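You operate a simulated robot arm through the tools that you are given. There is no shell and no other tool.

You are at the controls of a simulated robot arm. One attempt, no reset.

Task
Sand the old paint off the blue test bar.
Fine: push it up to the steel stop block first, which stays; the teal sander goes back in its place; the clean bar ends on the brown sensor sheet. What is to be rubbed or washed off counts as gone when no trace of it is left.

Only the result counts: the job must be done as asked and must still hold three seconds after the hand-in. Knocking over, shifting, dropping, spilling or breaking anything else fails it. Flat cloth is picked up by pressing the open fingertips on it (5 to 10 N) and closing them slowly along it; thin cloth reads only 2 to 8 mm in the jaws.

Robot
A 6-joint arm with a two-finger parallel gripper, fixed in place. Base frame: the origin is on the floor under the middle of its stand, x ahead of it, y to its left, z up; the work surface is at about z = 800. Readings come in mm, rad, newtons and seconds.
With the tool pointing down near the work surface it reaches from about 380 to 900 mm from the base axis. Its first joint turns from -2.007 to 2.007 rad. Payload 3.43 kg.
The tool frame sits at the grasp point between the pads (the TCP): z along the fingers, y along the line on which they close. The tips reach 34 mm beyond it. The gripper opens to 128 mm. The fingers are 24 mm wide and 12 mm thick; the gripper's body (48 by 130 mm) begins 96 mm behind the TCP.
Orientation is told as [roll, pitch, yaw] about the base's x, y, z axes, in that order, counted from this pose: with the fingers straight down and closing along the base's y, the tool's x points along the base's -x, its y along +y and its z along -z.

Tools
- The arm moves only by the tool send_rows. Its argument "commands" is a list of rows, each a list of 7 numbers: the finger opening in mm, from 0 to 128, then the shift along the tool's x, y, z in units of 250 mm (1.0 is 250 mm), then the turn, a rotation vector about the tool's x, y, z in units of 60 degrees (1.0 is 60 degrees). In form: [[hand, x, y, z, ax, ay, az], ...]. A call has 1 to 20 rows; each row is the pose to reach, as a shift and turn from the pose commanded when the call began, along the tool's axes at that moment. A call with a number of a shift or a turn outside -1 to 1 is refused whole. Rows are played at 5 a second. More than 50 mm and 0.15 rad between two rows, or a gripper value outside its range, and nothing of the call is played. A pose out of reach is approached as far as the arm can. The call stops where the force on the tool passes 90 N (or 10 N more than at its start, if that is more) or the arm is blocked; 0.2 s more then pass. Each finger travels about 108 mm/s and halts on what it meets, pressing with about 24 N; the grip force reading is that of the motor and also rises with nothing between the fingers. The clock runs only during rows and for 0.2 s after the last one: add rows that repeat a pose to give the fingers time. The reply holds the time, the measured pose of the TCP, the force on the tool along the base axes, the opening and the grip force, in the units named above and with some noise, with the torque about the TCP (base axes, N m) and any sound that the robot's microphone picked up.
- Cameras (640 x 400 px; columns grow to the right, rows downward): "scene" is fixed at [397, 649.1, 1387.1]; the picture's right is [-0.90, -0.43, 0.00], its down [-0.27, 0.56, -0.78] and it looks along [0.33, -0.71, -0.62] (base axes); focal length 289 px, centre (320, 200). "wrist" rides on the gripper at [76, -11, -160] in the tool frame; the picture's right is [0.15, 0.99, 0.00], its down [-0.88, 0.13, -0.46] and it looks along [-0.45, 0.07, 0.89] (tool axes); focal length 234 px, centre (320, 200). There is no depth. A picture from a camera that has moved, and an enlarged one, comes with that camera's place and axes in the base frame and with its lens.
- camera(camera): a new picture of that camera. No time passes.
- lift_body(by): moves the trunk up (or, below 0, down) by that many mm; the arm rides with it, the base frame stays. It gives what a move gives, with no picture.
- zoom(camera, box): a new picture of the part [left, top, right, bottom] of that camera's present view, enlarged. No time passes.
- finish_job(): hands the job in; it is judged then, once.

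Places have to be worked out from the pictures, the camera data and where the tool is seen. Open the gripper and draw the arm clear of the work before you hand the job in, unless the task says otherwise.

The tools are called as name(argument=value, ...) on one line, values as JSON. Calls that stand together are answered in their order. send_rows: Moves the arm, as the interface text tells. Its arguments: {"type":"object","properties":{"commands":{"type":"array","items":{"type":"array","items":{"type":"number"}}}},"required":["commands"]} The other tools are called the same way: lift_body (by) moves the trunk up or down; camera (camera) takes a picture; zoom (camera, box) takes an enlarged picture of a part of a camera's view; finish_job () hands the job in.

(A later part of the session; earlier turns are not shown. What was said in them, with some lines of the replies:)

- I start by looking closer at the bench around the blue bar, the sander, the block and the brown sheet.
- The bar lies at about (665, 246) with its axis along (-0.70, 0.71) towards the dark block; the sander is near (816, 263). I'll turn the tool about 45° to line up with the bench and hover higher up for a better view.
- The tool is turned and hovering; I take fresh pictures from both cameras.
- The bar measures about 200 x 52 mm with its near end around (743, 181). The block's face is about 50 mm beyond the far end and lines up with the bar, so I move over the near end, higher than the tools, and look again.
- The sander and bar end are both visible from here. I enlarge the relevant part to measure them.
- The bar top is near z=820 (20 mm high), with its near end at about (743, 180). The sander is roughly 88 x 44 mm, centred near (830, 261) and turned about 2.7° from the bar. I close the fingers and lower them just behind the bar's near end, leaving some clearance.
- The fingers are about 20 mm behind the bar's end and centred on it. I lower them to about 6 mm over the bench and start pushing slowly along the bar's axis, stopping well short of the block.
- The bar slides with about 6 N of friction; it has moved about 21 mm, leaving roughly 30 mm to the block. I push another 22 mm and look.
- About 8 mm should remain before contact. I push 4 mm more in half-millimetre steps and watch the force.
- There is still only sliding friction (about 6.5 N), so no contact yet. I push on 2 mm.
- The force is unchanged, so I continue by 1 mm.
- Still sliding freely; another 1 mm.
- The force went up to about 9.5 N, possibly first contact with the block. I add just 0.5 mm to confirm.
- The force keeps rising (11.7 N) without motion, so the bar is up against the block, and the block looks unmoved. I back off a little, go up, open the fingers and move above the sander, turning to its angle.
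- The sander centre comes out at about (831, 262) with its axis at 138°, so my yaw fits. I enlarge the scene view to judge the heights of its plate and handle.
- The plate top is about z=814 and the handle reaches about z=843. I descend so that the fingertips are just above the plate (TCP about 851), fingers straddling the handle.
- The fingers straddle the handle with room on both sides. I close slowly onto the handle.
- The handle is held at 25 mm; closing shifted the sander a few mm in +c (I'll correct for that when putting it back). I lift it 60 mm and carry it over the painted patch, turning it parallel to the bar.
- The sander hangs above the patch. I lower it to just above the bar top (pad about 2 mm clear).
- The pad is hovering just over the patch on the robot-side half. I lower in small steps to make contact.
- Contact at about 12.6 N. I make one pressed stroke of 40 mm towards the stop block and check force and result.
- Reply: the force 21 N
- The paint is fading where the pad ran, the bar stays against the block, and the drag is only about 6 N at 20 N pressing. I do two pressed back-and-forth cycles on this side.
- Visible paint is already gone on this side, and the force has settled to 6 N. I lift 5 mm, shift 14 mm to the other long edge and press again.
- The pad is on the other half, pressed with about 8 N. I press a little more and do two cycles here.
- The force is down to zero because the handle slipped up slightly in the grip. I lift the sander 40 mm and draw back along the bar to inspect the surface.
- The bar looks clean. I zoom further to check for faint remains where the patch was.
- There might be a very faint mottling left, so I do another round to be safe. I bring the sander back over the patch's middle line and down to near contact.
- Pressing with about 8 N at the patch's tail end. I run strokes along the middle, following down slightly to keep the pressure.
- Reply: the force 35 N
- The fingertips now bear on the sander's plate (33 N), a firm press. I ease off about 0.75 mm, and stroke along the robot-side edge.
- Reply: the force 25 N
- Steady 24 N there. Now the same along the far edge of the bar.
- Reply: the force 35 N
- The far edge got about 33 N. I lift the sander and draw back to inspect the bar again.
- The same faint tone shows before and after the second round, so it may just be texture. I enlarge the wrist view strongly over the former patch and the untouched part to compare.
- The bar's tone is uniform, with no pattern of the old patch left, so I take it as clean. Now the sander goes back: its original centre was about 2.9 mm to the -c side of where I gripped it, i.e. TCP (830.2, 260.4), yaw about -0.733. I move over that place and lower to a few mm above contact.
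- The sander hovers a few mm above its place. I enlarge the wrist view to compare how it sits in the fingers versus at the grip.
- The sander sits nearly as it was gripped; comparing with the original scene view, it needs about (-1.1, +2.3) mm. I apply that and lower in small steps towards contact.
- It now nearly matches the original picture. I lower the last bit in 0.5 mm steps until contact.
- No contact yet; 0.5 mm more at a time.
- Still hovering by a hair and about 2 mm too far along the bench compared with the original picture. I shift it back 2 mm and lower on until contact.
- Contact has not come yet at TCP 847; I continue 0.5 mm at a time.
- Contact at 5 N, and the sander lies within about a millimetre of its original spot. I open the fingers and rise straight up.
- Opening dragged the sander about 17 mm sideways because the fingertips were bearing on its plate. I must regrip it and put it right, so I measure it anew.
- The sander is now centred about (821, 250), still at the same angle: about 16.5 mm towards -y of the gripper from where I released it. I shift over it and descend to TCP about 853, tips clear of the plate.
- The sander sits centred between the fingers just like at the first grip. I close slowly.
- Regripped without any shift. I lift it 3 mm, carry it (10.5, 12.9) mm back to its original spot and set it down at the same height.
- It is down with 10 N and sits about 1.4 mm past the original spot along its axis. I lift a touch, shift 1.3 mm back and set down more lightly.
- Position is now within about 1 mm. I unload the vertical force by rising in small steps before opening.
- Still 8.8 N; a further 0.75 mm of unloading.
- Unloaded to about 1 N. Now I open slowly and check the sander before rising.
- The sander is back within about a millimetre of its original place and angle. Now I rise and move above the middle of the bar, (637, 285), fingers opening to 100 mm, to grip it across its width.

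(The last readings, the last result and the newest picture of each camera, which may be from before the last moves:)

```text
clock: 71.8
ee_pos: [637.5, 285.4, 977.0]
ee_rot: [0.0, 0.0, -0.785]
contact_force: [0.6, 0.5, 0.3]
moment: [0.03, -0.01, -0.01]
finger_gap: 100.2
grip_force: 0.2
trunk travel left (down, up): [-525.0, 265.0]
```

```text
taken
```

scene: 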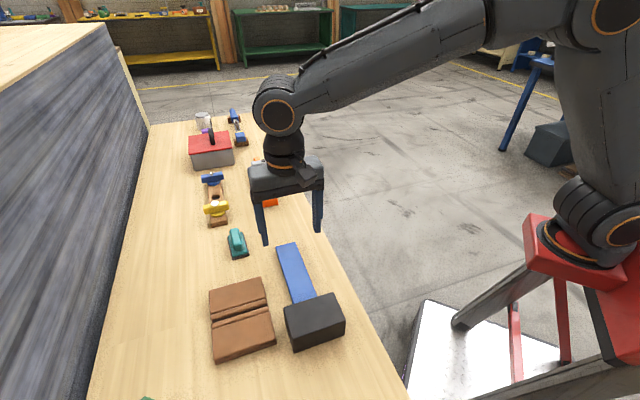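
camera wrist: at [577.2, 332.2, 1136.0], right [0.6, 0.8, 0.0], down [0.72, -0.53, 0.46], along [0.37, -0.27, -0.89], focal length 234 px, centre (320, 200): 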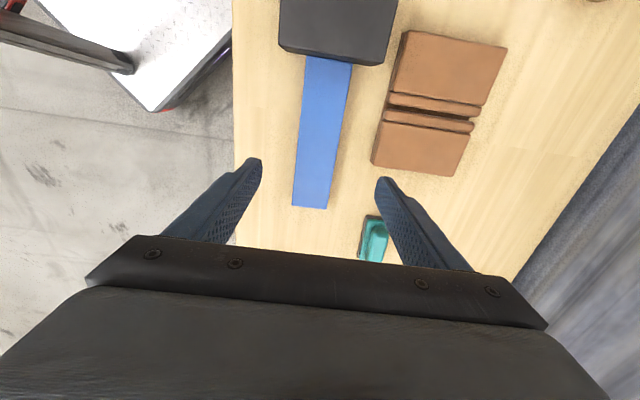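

zoom(camera="wrist", box=[280, 40, 400, 215])

zoom(camera="wrist", box=[340, 10, 530, 190])

```text
2.29 times, centred on (340, 128) of wrist
camera zoom: at [577.2, 332.2, 1136.0], right [0.6, 0.8, 0.0], down [0.72, -0.53, 0.46], along [0.37, -0.27, -0.89], focal length 535 px, centre (274, 366)
```

zoom: 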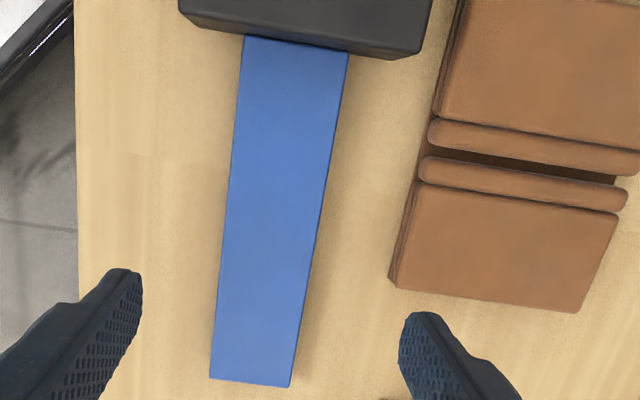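

```text
2.22 times, centred on (435, 100) of wrist
camera zoom: at [577.2, 332.2, 1136.0], right [0.6, 0.8, 0.0], down [0.72, -0.53, 0.46], along [0.37, -0.27, -0.89], focal length 520 px, centre (64, 422)
```

zoom: 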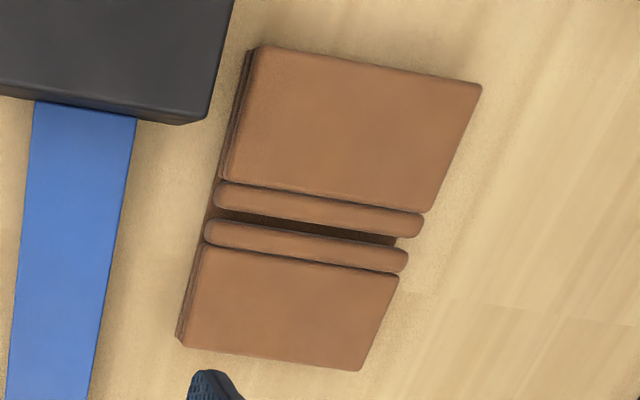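

The bar spans s -348 to -149 (against the block), centred at about c 652.5; the sheet is centred near (694, 429). I shift 1.5 mm, descend around the bar's middle with open fingers, tips about 5 mm above the bench.

send_rows(commands=[[100, 0, -0.006, 0.1, 0, 0, 0], [100, 0, -0.006, 0.25, 0, 0, 0], [100, 0, -0.006, 0.4, 0, 0, 0], [100, 0, -0.006, 0.5, 0, 0, 0], [100, 0, -0.006, 0.535, 0, 0, 0], [100, 0, -0.006, 0.55, 0, 0, 0], [100, 0, -0.006, 0.55, 0, 0, 0]])

camera(camera="wrist")

zoom(camera="scene", box=[230, 200, 350, 310])

```text
clock: 73.4
ee_pos: [636.7, 285.4, 837.2]
ee_rot: [0.0, 0.0, -0.784]
contact_force: [-0.2, 0.0, 0.0]
moment: [-0.03, 0.0, 0.01]
finger_gap: 100.0
grip_force: 0.0
trunk travel left (down, up): [-525.0, 265.0]
```

```text
taken
camera wrist: at [575.6, 332.0, 996.8], right [0.6, 0.8, 0.0], down [0.72, -0.53, 0.46], along [0.37, -0.27, -0.89], focal length 234 px, centre (320, 200)
```

wrist: 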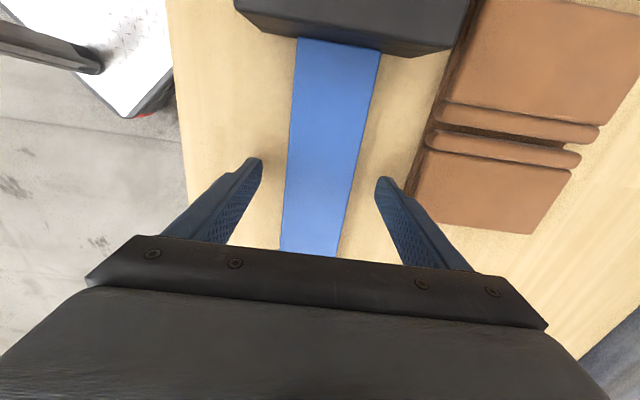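

```text
3.64 times, centred on (290, 255) of scene
camera zoom: at [397.0, 649.1, 1387.1], right [-0.9, -0.43, 0.0], down [-0.27, 0.56, -0.78], along [0.33, -0.71, -0.62], focal length 1050 px, centre (429, 0)
```

zoom: 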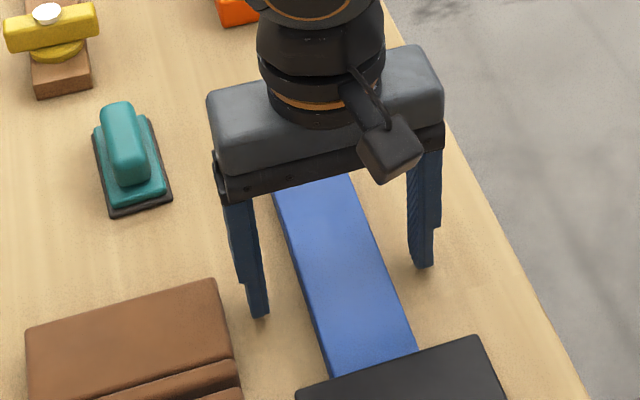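

The fingers straddle the bar about evenly. I raise 2 mm and close slowly on the bar's sides.

send_rows(commands=[[90, 0, 0, -0.008, 0, 0, 0], [80, 0, 0, -0.008, 0, 0, 0], [72, 0, 0, -0.008, 0, 0, 0], [66, 0, 0, -0.008, 0, 0, 0], [62, 0, 0, -0.008, 0, 0, 0], [58, 0, 0, -0.008, 0, 0, 0], [55, 0, 0, -0.008, 0, 0, 0], [52, 0, 0, -0.008, 0, 0, 0], [48, 0, 0, -0.008, 0, 0, 0], [40, 0, 0, -0.008, 0, 0, 0], [40, 0, 0, -0.008, 0, 0, 0]])

zoom(camera="scene", box=[230, 200, 350, 310])

```text
clock: 75.8
ee_pos: [638.5, 285.4, 840.4]
ee_rot: [-0.002, -0.001, -0.784]
contact_force: [-3.4, -4.2, 0.8]
moment: [-0.09, 0.71, 0.19]
finger_gap: 54.8
grip_force: 23.7
trunk travel left (down, up): [-525.0, 265.0]
```

```text
3.64 times, centred on (290, 255) of scene
camera zoom: at [397.0, 649.1, 1387.1], right [-0.9, -0.43, 0.0], down [-0.27, 0.56, -0.78], along [0.33, -0.71, -0.62], focal length 1050 px, centre (429, 0)
```

zoom: 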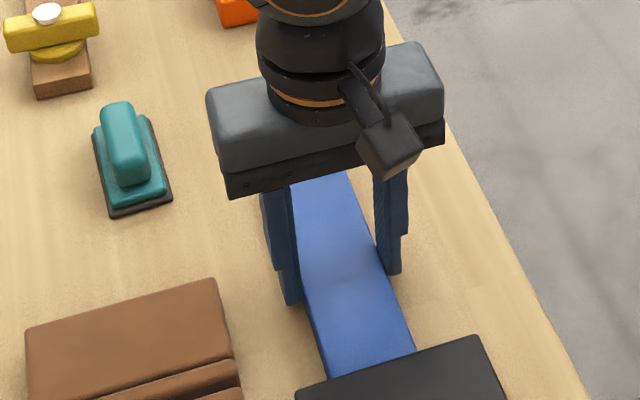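

The bar is held (about 55 mm wide). I draw it back 4 mm from the block, then lift it slowly 15 mm to check the hold.

send_rows(commands=[[40, -0.006, 0, 0, 0, 0, 0], [40, -0.012, 0, 0, 0, 0, 0], [40, -0.018, 0, 0, 0, 0, 0], [40, -0.02, 0, -0.01, 0, 0, 0], [40, -0.02, 0, -0.02, 0, 0, 0], [40, -0.02, 0, -0.04, 0, 0, 0], [40, -0.02, 0, -0.06, 0, 0, 0], [40, -0.02, 0, -0.06, 0, 0, 0]])

zoom(camera="scene", box=[230, 200, 350, 310])

camera(camera="wrist")

```text
clock: 77.6
ee_pos: [641.3, 281.9, 855.0]
ee_rot: [0.0, 0.0, -0.785]
contact_force: [0.1, 0.6, -14.2]
moment: [-0.01, -0.01, 0.0]
finger_gap: 54.9
grip_force: 23.7
trunk travel left (down, up): [-525.0, 265.0]
```

```text
3.64 times, centred on (290, 255) of scene
camera zoom: at [397.0, 649.1, 1387.1], right [-0.9, -0.43, 0.0], down [-0.27, 0.56, -0.78], along [0.33, -0.71, -0.62], focal length 1050 px, centre (429, 0)
```

zoom: 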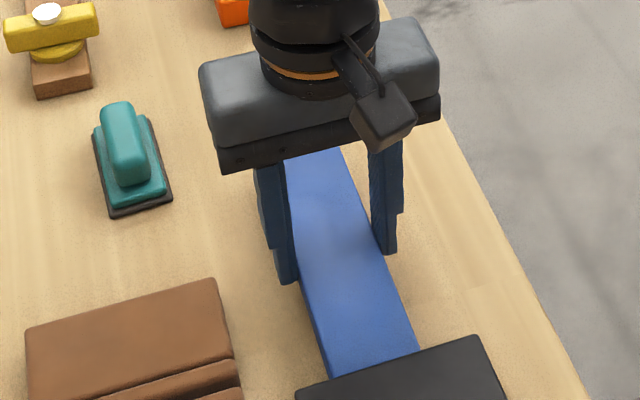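

```text
taken
camera wrist: at [580.3, 328.6, 1013.9], right [0.6, 0.8, 0.0], down [0.72, -0.53, 0.46], along [0.37, -0.27, -0.89], focal length 234 px, centre (320, 200)
```

wrist: 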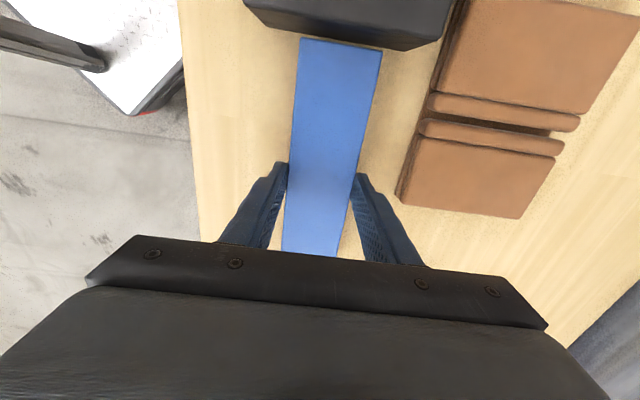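

The bar hangs level, weighing about 1.45 kg. I lift it to about z=925, above the block, and carry it sideways first, then along to above the sheet's centre (694, 429).

send_rows(commands=[[40, 0, 0, -0.08, 0, 0, 0], [40, 0, 0, -0.18, 0, 0, 0], [40, 0, 0, -0.28, 0, 0, 0], [40, 0, 0.1, -0.28, 0, 0, 0], [40, 0, 0.22, -0.28, 0, 0, 0], [40, 0.03, 0.34, -0.28, 0, 0, 0], [40, 0.1, 0.44, -0.28, 0, 0, 0], [40, 0.18, 0.52, -0.28, 0, 0, 0], [40, 0.24, 0.5648, -0.28, 0, 0, 0], [40, 0.2656, 0.5648, -0.28, 0, 0, 0], [40, 0.2656, 0.5648, -0.28, 0, 0, 0]])

camera(camera="wrist")

camera(camera="scene")

```text
clock: 80.0
ee_pos: [694.0, 429.2, 924.6]
ee_rot: [-0.002, 0.0, -0.785]
contact_force: [-0.6, 0.3, -14.7]
moment: [0.0, -0.01, 0.02]
finger_gap: 55.0
grip_force: 24.0
trunk travel left (down, up): [-525.0, 265.0]
```

```text
taken
camera wrist: at [633.5, 475.7, 1083.4], right [0.6, 0.8, 0.0], down [0.72, -0.53, 0.46], along [0.37, -0.27, -0.89], focal length 234 px, centre (320, 200)
```

wrist: 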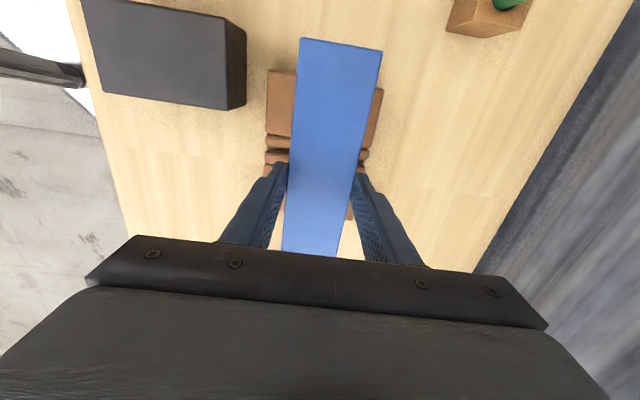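

```text
taken
```

scene: 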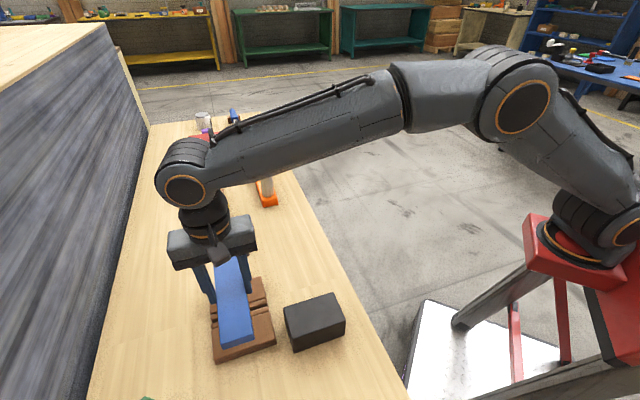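

The bar hovers centred over the sheet. I lower it to about 10 mm above the expected contact.

send_rows(commands=[[40, 0, 0, 0.08, 0, 0, 0], [40, 0, 0, 0.15, 0, 0, 0], [40, 0, 0, 0.2, 0, 0, 0], [40, 0, 0, 0.22, 0, 0, 0], [40, 0, 0, 0.22, 0, 0, 0]])

zoom(camera="scene", box=[180, 220, 320, 380])

camera(camera="wrist")

```text
clock: 81.2
ee_pos: [695.2, 428.2, 870.0]
ee_rot: [-0.004, -0.002, -0.784]
contact_force: [-0.3, 0.0, -14.5]
moment: [-0.03, 0.0, 0.01]
finger_gap: 54.9
grip_force: 25.4
trunk travel left (down, up): [-525.0, 265.0]
```

```text
2.50 times, centred on (250, 300) of scene
camera zoom: at [397.0, 649.1, 1387.1], right [-0.9, -0.43, 0.0], down [-0.27, 0.56, -0.78], along [0.33, -0.71, -0.62], focal length 722 px, centre (495, -50)
```

zoom: 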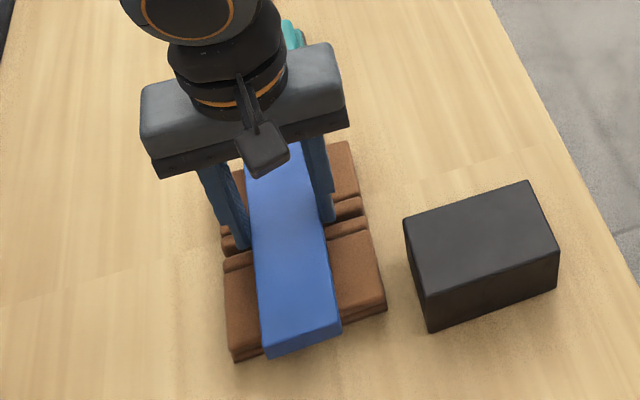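

```text
taken
camera wrist: at [633.4, 475.6, 1028.8], right [0.6, 0.8, 0.0], down [0.72, -0.53, 0.46], along [0.37, -0.27, -0.89], focal length 234 px, centre (320, 200)
```

wrist: 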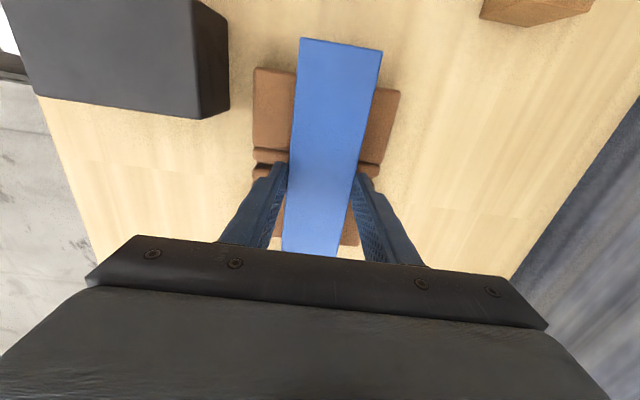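

Well centred on the sheet. I lower further in small steps and watch the weight reading.

send_rows(commands=[[40, 0, 0, 0.01, 0, 0, 0], [40, 0, 0, 0.02, 0, 0, 0], [40, 0, 0, 0.028, 0, 0, 0], [40, 0, 0, 0.034, 0, 0, 0]])

```text
clock: 82.2
ee_pos: [693.3, 428.4, 864.8]
ee_rot: [0.002, 0.0, -0.785]
contact_force: [-7.2, -4.8, 9.4]
moment: [-0.21, 0.76, 0.03]
finger_gap: 55.2
grip_force: 24.4
trunk travel left (down, up): [-525.0, 265.0]
```

Contact was made (net +9 N, a bit too much). I ease up about 1 mm to leave the bar lightly resting.

send_rows(commands=[[40, 0, 0, -0.002, 0, 0, 0], [40, 0, 0, -0.004, 0, 0, 0], [40, 0, 0, -0.004, 0, 0, 0]])

zoom(camera="scene", box=[180, 220, 320, 380])

```text
clock: 83.0
ee_pos: [694.6, 428.7, 865.3]
ee_rot: [0.005, 0.001, -0.784]
contact_force: [-3.9, -0.2, 19.0]
moment: [0.02, 0.41, -0.05]
finger_gap: 54.5
grip_force: 24.3
trunk travel left (down, up): [-525.0, 265.0]
```

```text
2.50 times, centred on (250, 300) of scene
camera zoom: at [397.0, 649.1, 1387.1], right [-0.9, -0.43, 0.0], down [-0.27, 0.56, -0.78], along [0.33, -0.71, -0.62], focal length 722 px, centre (495, -50)
```

zoom: 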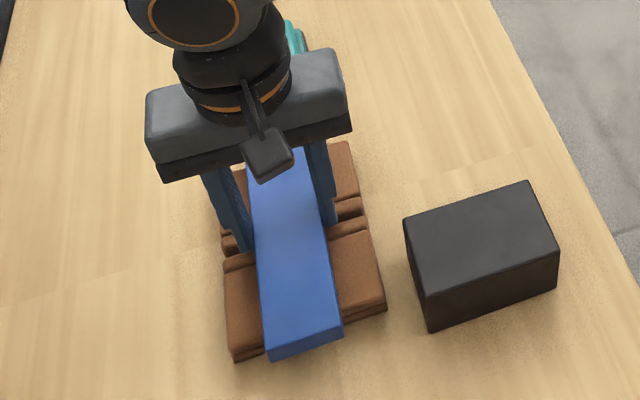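

The settled force is still +19 N, so I ease up another 1.25 mm.

send_rows(commands=[[40, 0, 0, -0.002, 0, 0, 0], [40, 0, 0, -0.005, 0, 0, 0], [40, 0, 0, -0.005, 0, 0, 0]])

```text
clock: 83.8
ee_pos: [694.7, 428.3, 865.0]
ee_rot: [0.001, 0.001, -0.785]
contact_force: [3.1, 4.2, 11.6]
moment: [0.23, -0.32, 0.0]
finger_gap: 55.1
grip_force: 23.9
trunk travel left (down, up): [-525.0, 265.0]
```

Still +11.6 N; I ease up a further 1.25 mm.

send_rows(commands=[[40, 0, 0, -0.003, 0, 0, 0], [40, 0, 0, -0.005, 0, 0, 0], [40, 0, 0, -0.005, 0, 0, 0]])

```text
clock: 84.6
ee_pos: [693.8, 427.8, 864.7]
ee_rot: [-0.001, 0.0, -0.785]
contact_force: [1.4, 1.5, 1.8]
moment: [0.08, -0.56, 0.05]
finger_gap: 54.9
grip_force: 23.6
trunk travel left (down, up): [-525.0, 265.0]
```

Net force near zero: the bar rests fully on the sheet. I open the fingers slowly.

send_rows(commands=[[55, 0, 0, 0, 0, 0, 0], [57, 0, 0, 0, 0, 0, 0], [60, 0, 0, 0, 0, 0, 0], [64, 0, 0, 0, 0, 0, 0], [70, 0, 0, 0, 0, 0, 0], [78, 0, 0, 0, 0, 0, 0], [86, 0, 0, 0, 0, 0, 0], [90, 0, 0, 0, 0, 0, 0], [90, 0, 0, 0, 0, 0, 0]])

zoom(camera="scene", box=[180, 220, 320, 380])

camera(camera="wrist")

```text
clock: 86.6
ee_pos: [694.2, 428.2, 865.4]
ee_rot: [0.0, 0.0, -0.783]
contact_force: [-0.4, 0.5, -0.3]
moment: [-0.01, -0.03, 0.02]
finger_gap: 90.1
grip_force: 0.1
trunk travel left (down, up): [-525.0, 265.0]
```

```text
2.50 times, centred on (250, 300) of scene
camera zoom: at [397.0, 649.1, 1387.1], right [-0.9, -0.43, 0.0], down [-0.27, 0.56, -0.78], along [0.33, -0.71, -0.62], focal length 722 px, centre (495, -50)
```

zoom: 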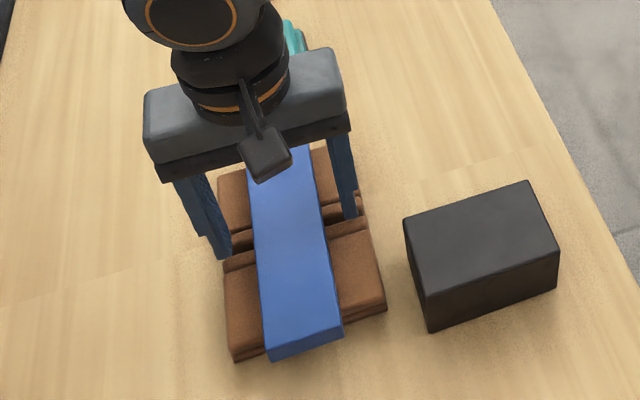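

```text
taken
camera wrist: at [632.8, 475.4, 1023.9], right [0.6, 0.8, 0.0], down [0.72, -0.53, 0.46], along [0.37, -0.27, -0.89], focal length 234 px, centre (320, 200)
```

wrist: 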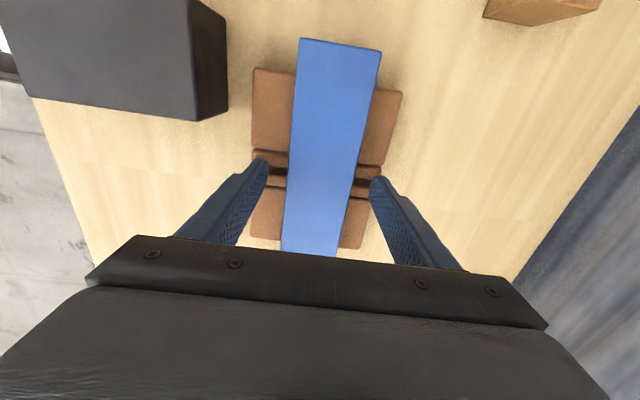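

The bar lies still on the sheet with the fingers free. I rise straight up and draw the arm back from the work.

send_rows(commands=[[90, 0, 0, -0.06, 0, 0, 0], [90, 0, 0, -0.16, 0, 0, 0], [90, 0, 0, -0.32, 0, 0, 0], [90, 0, 0, -0.48, 0, 0, 0], [90, 0, 0, -0.64, 0, 0, 0], [90, 0, 0, -0.8, 0, 0, 0], [90, 0, -0.14, -0.84, 0, 0, 0], [90, 0, -0.3, -0.84, 0, 0, 0], [90, 0, -0.46, -0.84, 0, 0, 0], [90, 0, -0.62, -0.84, 0, 0, 0], [90, 0, -0.62, -0.84, 0, 0, 0]])

camera(camera="scene")

camera(camera="wrist")

zoom(camera="scene", box=[180, 220, 360, 380])

zoom(camera="scene", box=[205, 260, 285, 330])

```text
clock: 89.0
ee_pos: [585.6, 315.6, 1074.4]
ee_rot: [0.0, 0.001, -0.784]
contact_force: [0.0, -0.6, -0.3]
moment: [-0.01, -0.01, -0.02]
finger_gap: 89.9
grip_force: 0.1
trunk travel left (down, up): [-525.0, 265.0]
```

```text
taken
```

scene: 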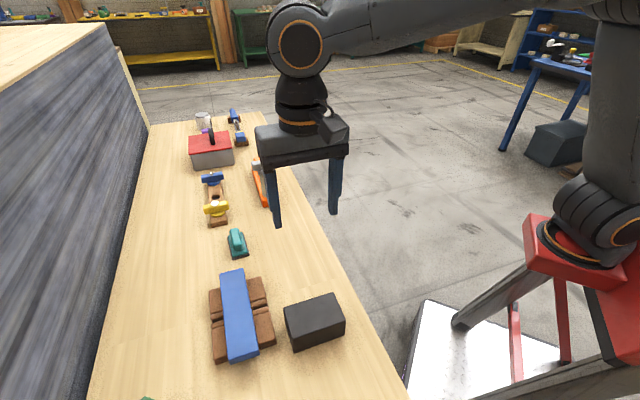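

```text
taken
camera wrist: at [523.9, 362.9, 1233.5], right [0.59, 0.8, 0.0], down [0.72, -0.53, 0.46], along [0.37, -0.27, -0.89], focal length 234 px, centre (320, 200)
```

wrist: 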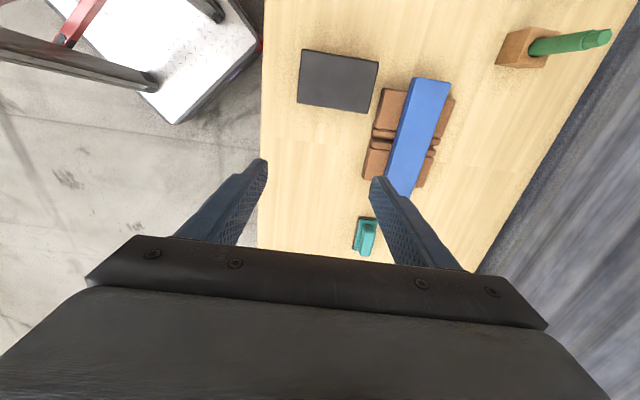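

```text
2.50 times, centred on (270, 300) of scene
camera zoom: at [397.0, 649.1, 1387.1], right [-0.9, -0.43, 0.0], down [-0.27, 0.56, -0.78], along [0.33, -0.71, -0.62], focal length 722 px, centre (445, -50)
```

zoom: 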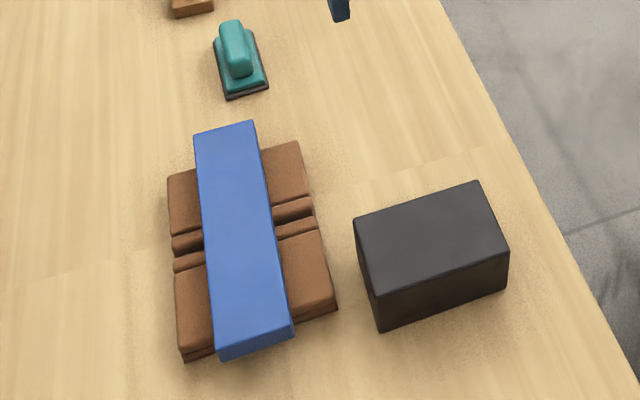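

```text
5.71 times, centred on (245, 295) of scene
camera zoom: at [397.0, 649.1, 1387.1], right [-0.9, -0.43, 0.0], down [-0.27, 0.56, -0.78], along [0.33, -0.71, -0.62], focal length 1650 px, centre (749, -343)
```

zoom: 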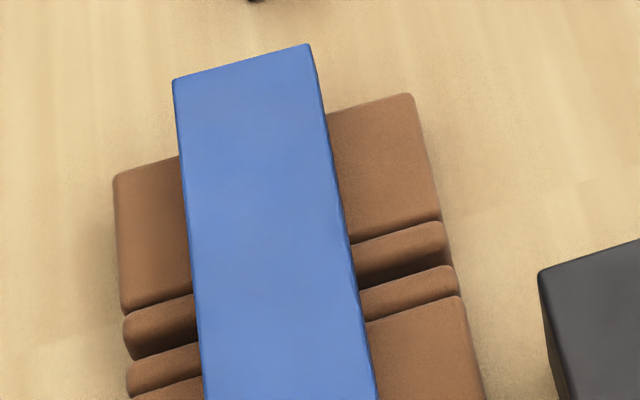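

The bar is clean and rests on the sheet; the block and sheet stand where they were. One last check of the sander's place and the bar surface before handing in.

zoom(camera="scene", box=[222, 222, 256, 262])

zoom(camera="wrist", box=[340, 60, 480, 210])

zoom(camera="scene", box=[140, 90, 340, 240])

```text
10.00 times, centred on (239, 242) of scene
camera zoom: at [397.0, 649.1, 1387.1], right [-0.9, -0.43, 0.0], down [-0.27, 0.56, -0.78], along [0.33, -0.71, -0.62], focal length 2888 px, centre (1130, -220)
```

zoom: 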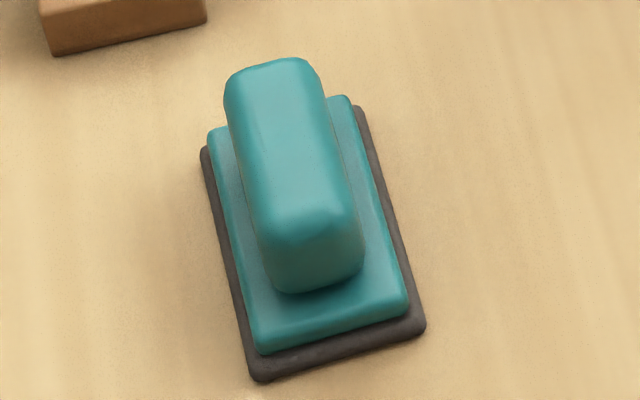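

```text
2.67 times, centred on (410, 135) of wrist
camera zoom: at [523.9, 362.9, 1233.5], right [0.59, 0.8, 0.0], down [0.72, -0.53, 0.46], along [0.37, -0.27, -0.89], focal length 624 px, centre (80, 373)
```

zoom: 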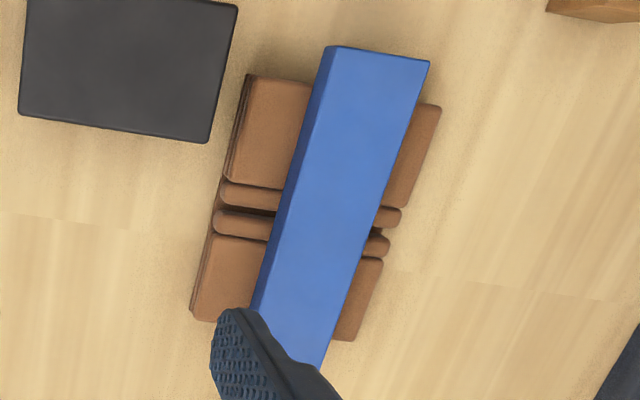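

```text
2.67 times, centred on (240, 165) of scene
camera zoom: at [397.0, 649.1, 1387.1], right [-0.9, -0.43, 0.0], down [-0.27, 0.56, -0.78], along [0.33, -0.71, -0.62], focal length 770 px, centre (533, 293)
```

zoom: 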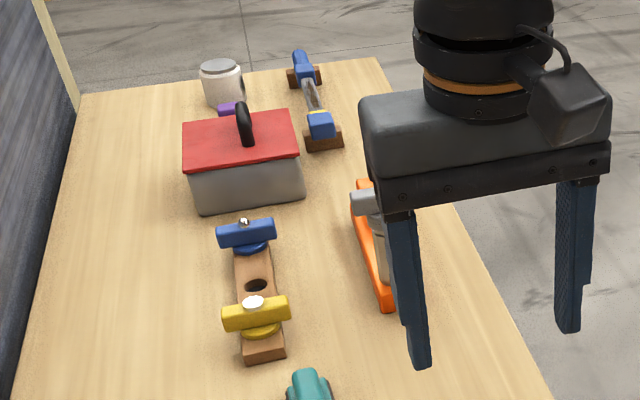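

The sander matches its original outline, the bar is clean and lies on the sheet, the block and all other items are unmoved, and the open gripper is well clear. I hand the job in.

finish_job()

```text
The job is handed in.
```

The job is handed in: the blue bar looks free of paint and is lying on the brown sensor sheet. I don't have the verdict yet, so this is what my last pictures and readings show.

- **Bar:** I pushed it up against the steel block, then sanded it in two rounds over the whole old patch. Close-up views show an even blue with no outline of the paint left. It now rests centred on the sheet, sticking out about 20 mm at each end because it is longer than the sheet.
- **Stop block and sheet:** both are where they were at the start.
- **Sander:** it is back within about a millimetre of its original spot and at the same angle. On the first try, opening the fingers dragged it about 17 mm along the bench, so I picked it up again and set it down properly.
- **Everything else:** nothing else on the bench was touched. The gripper is open and clear of the work.
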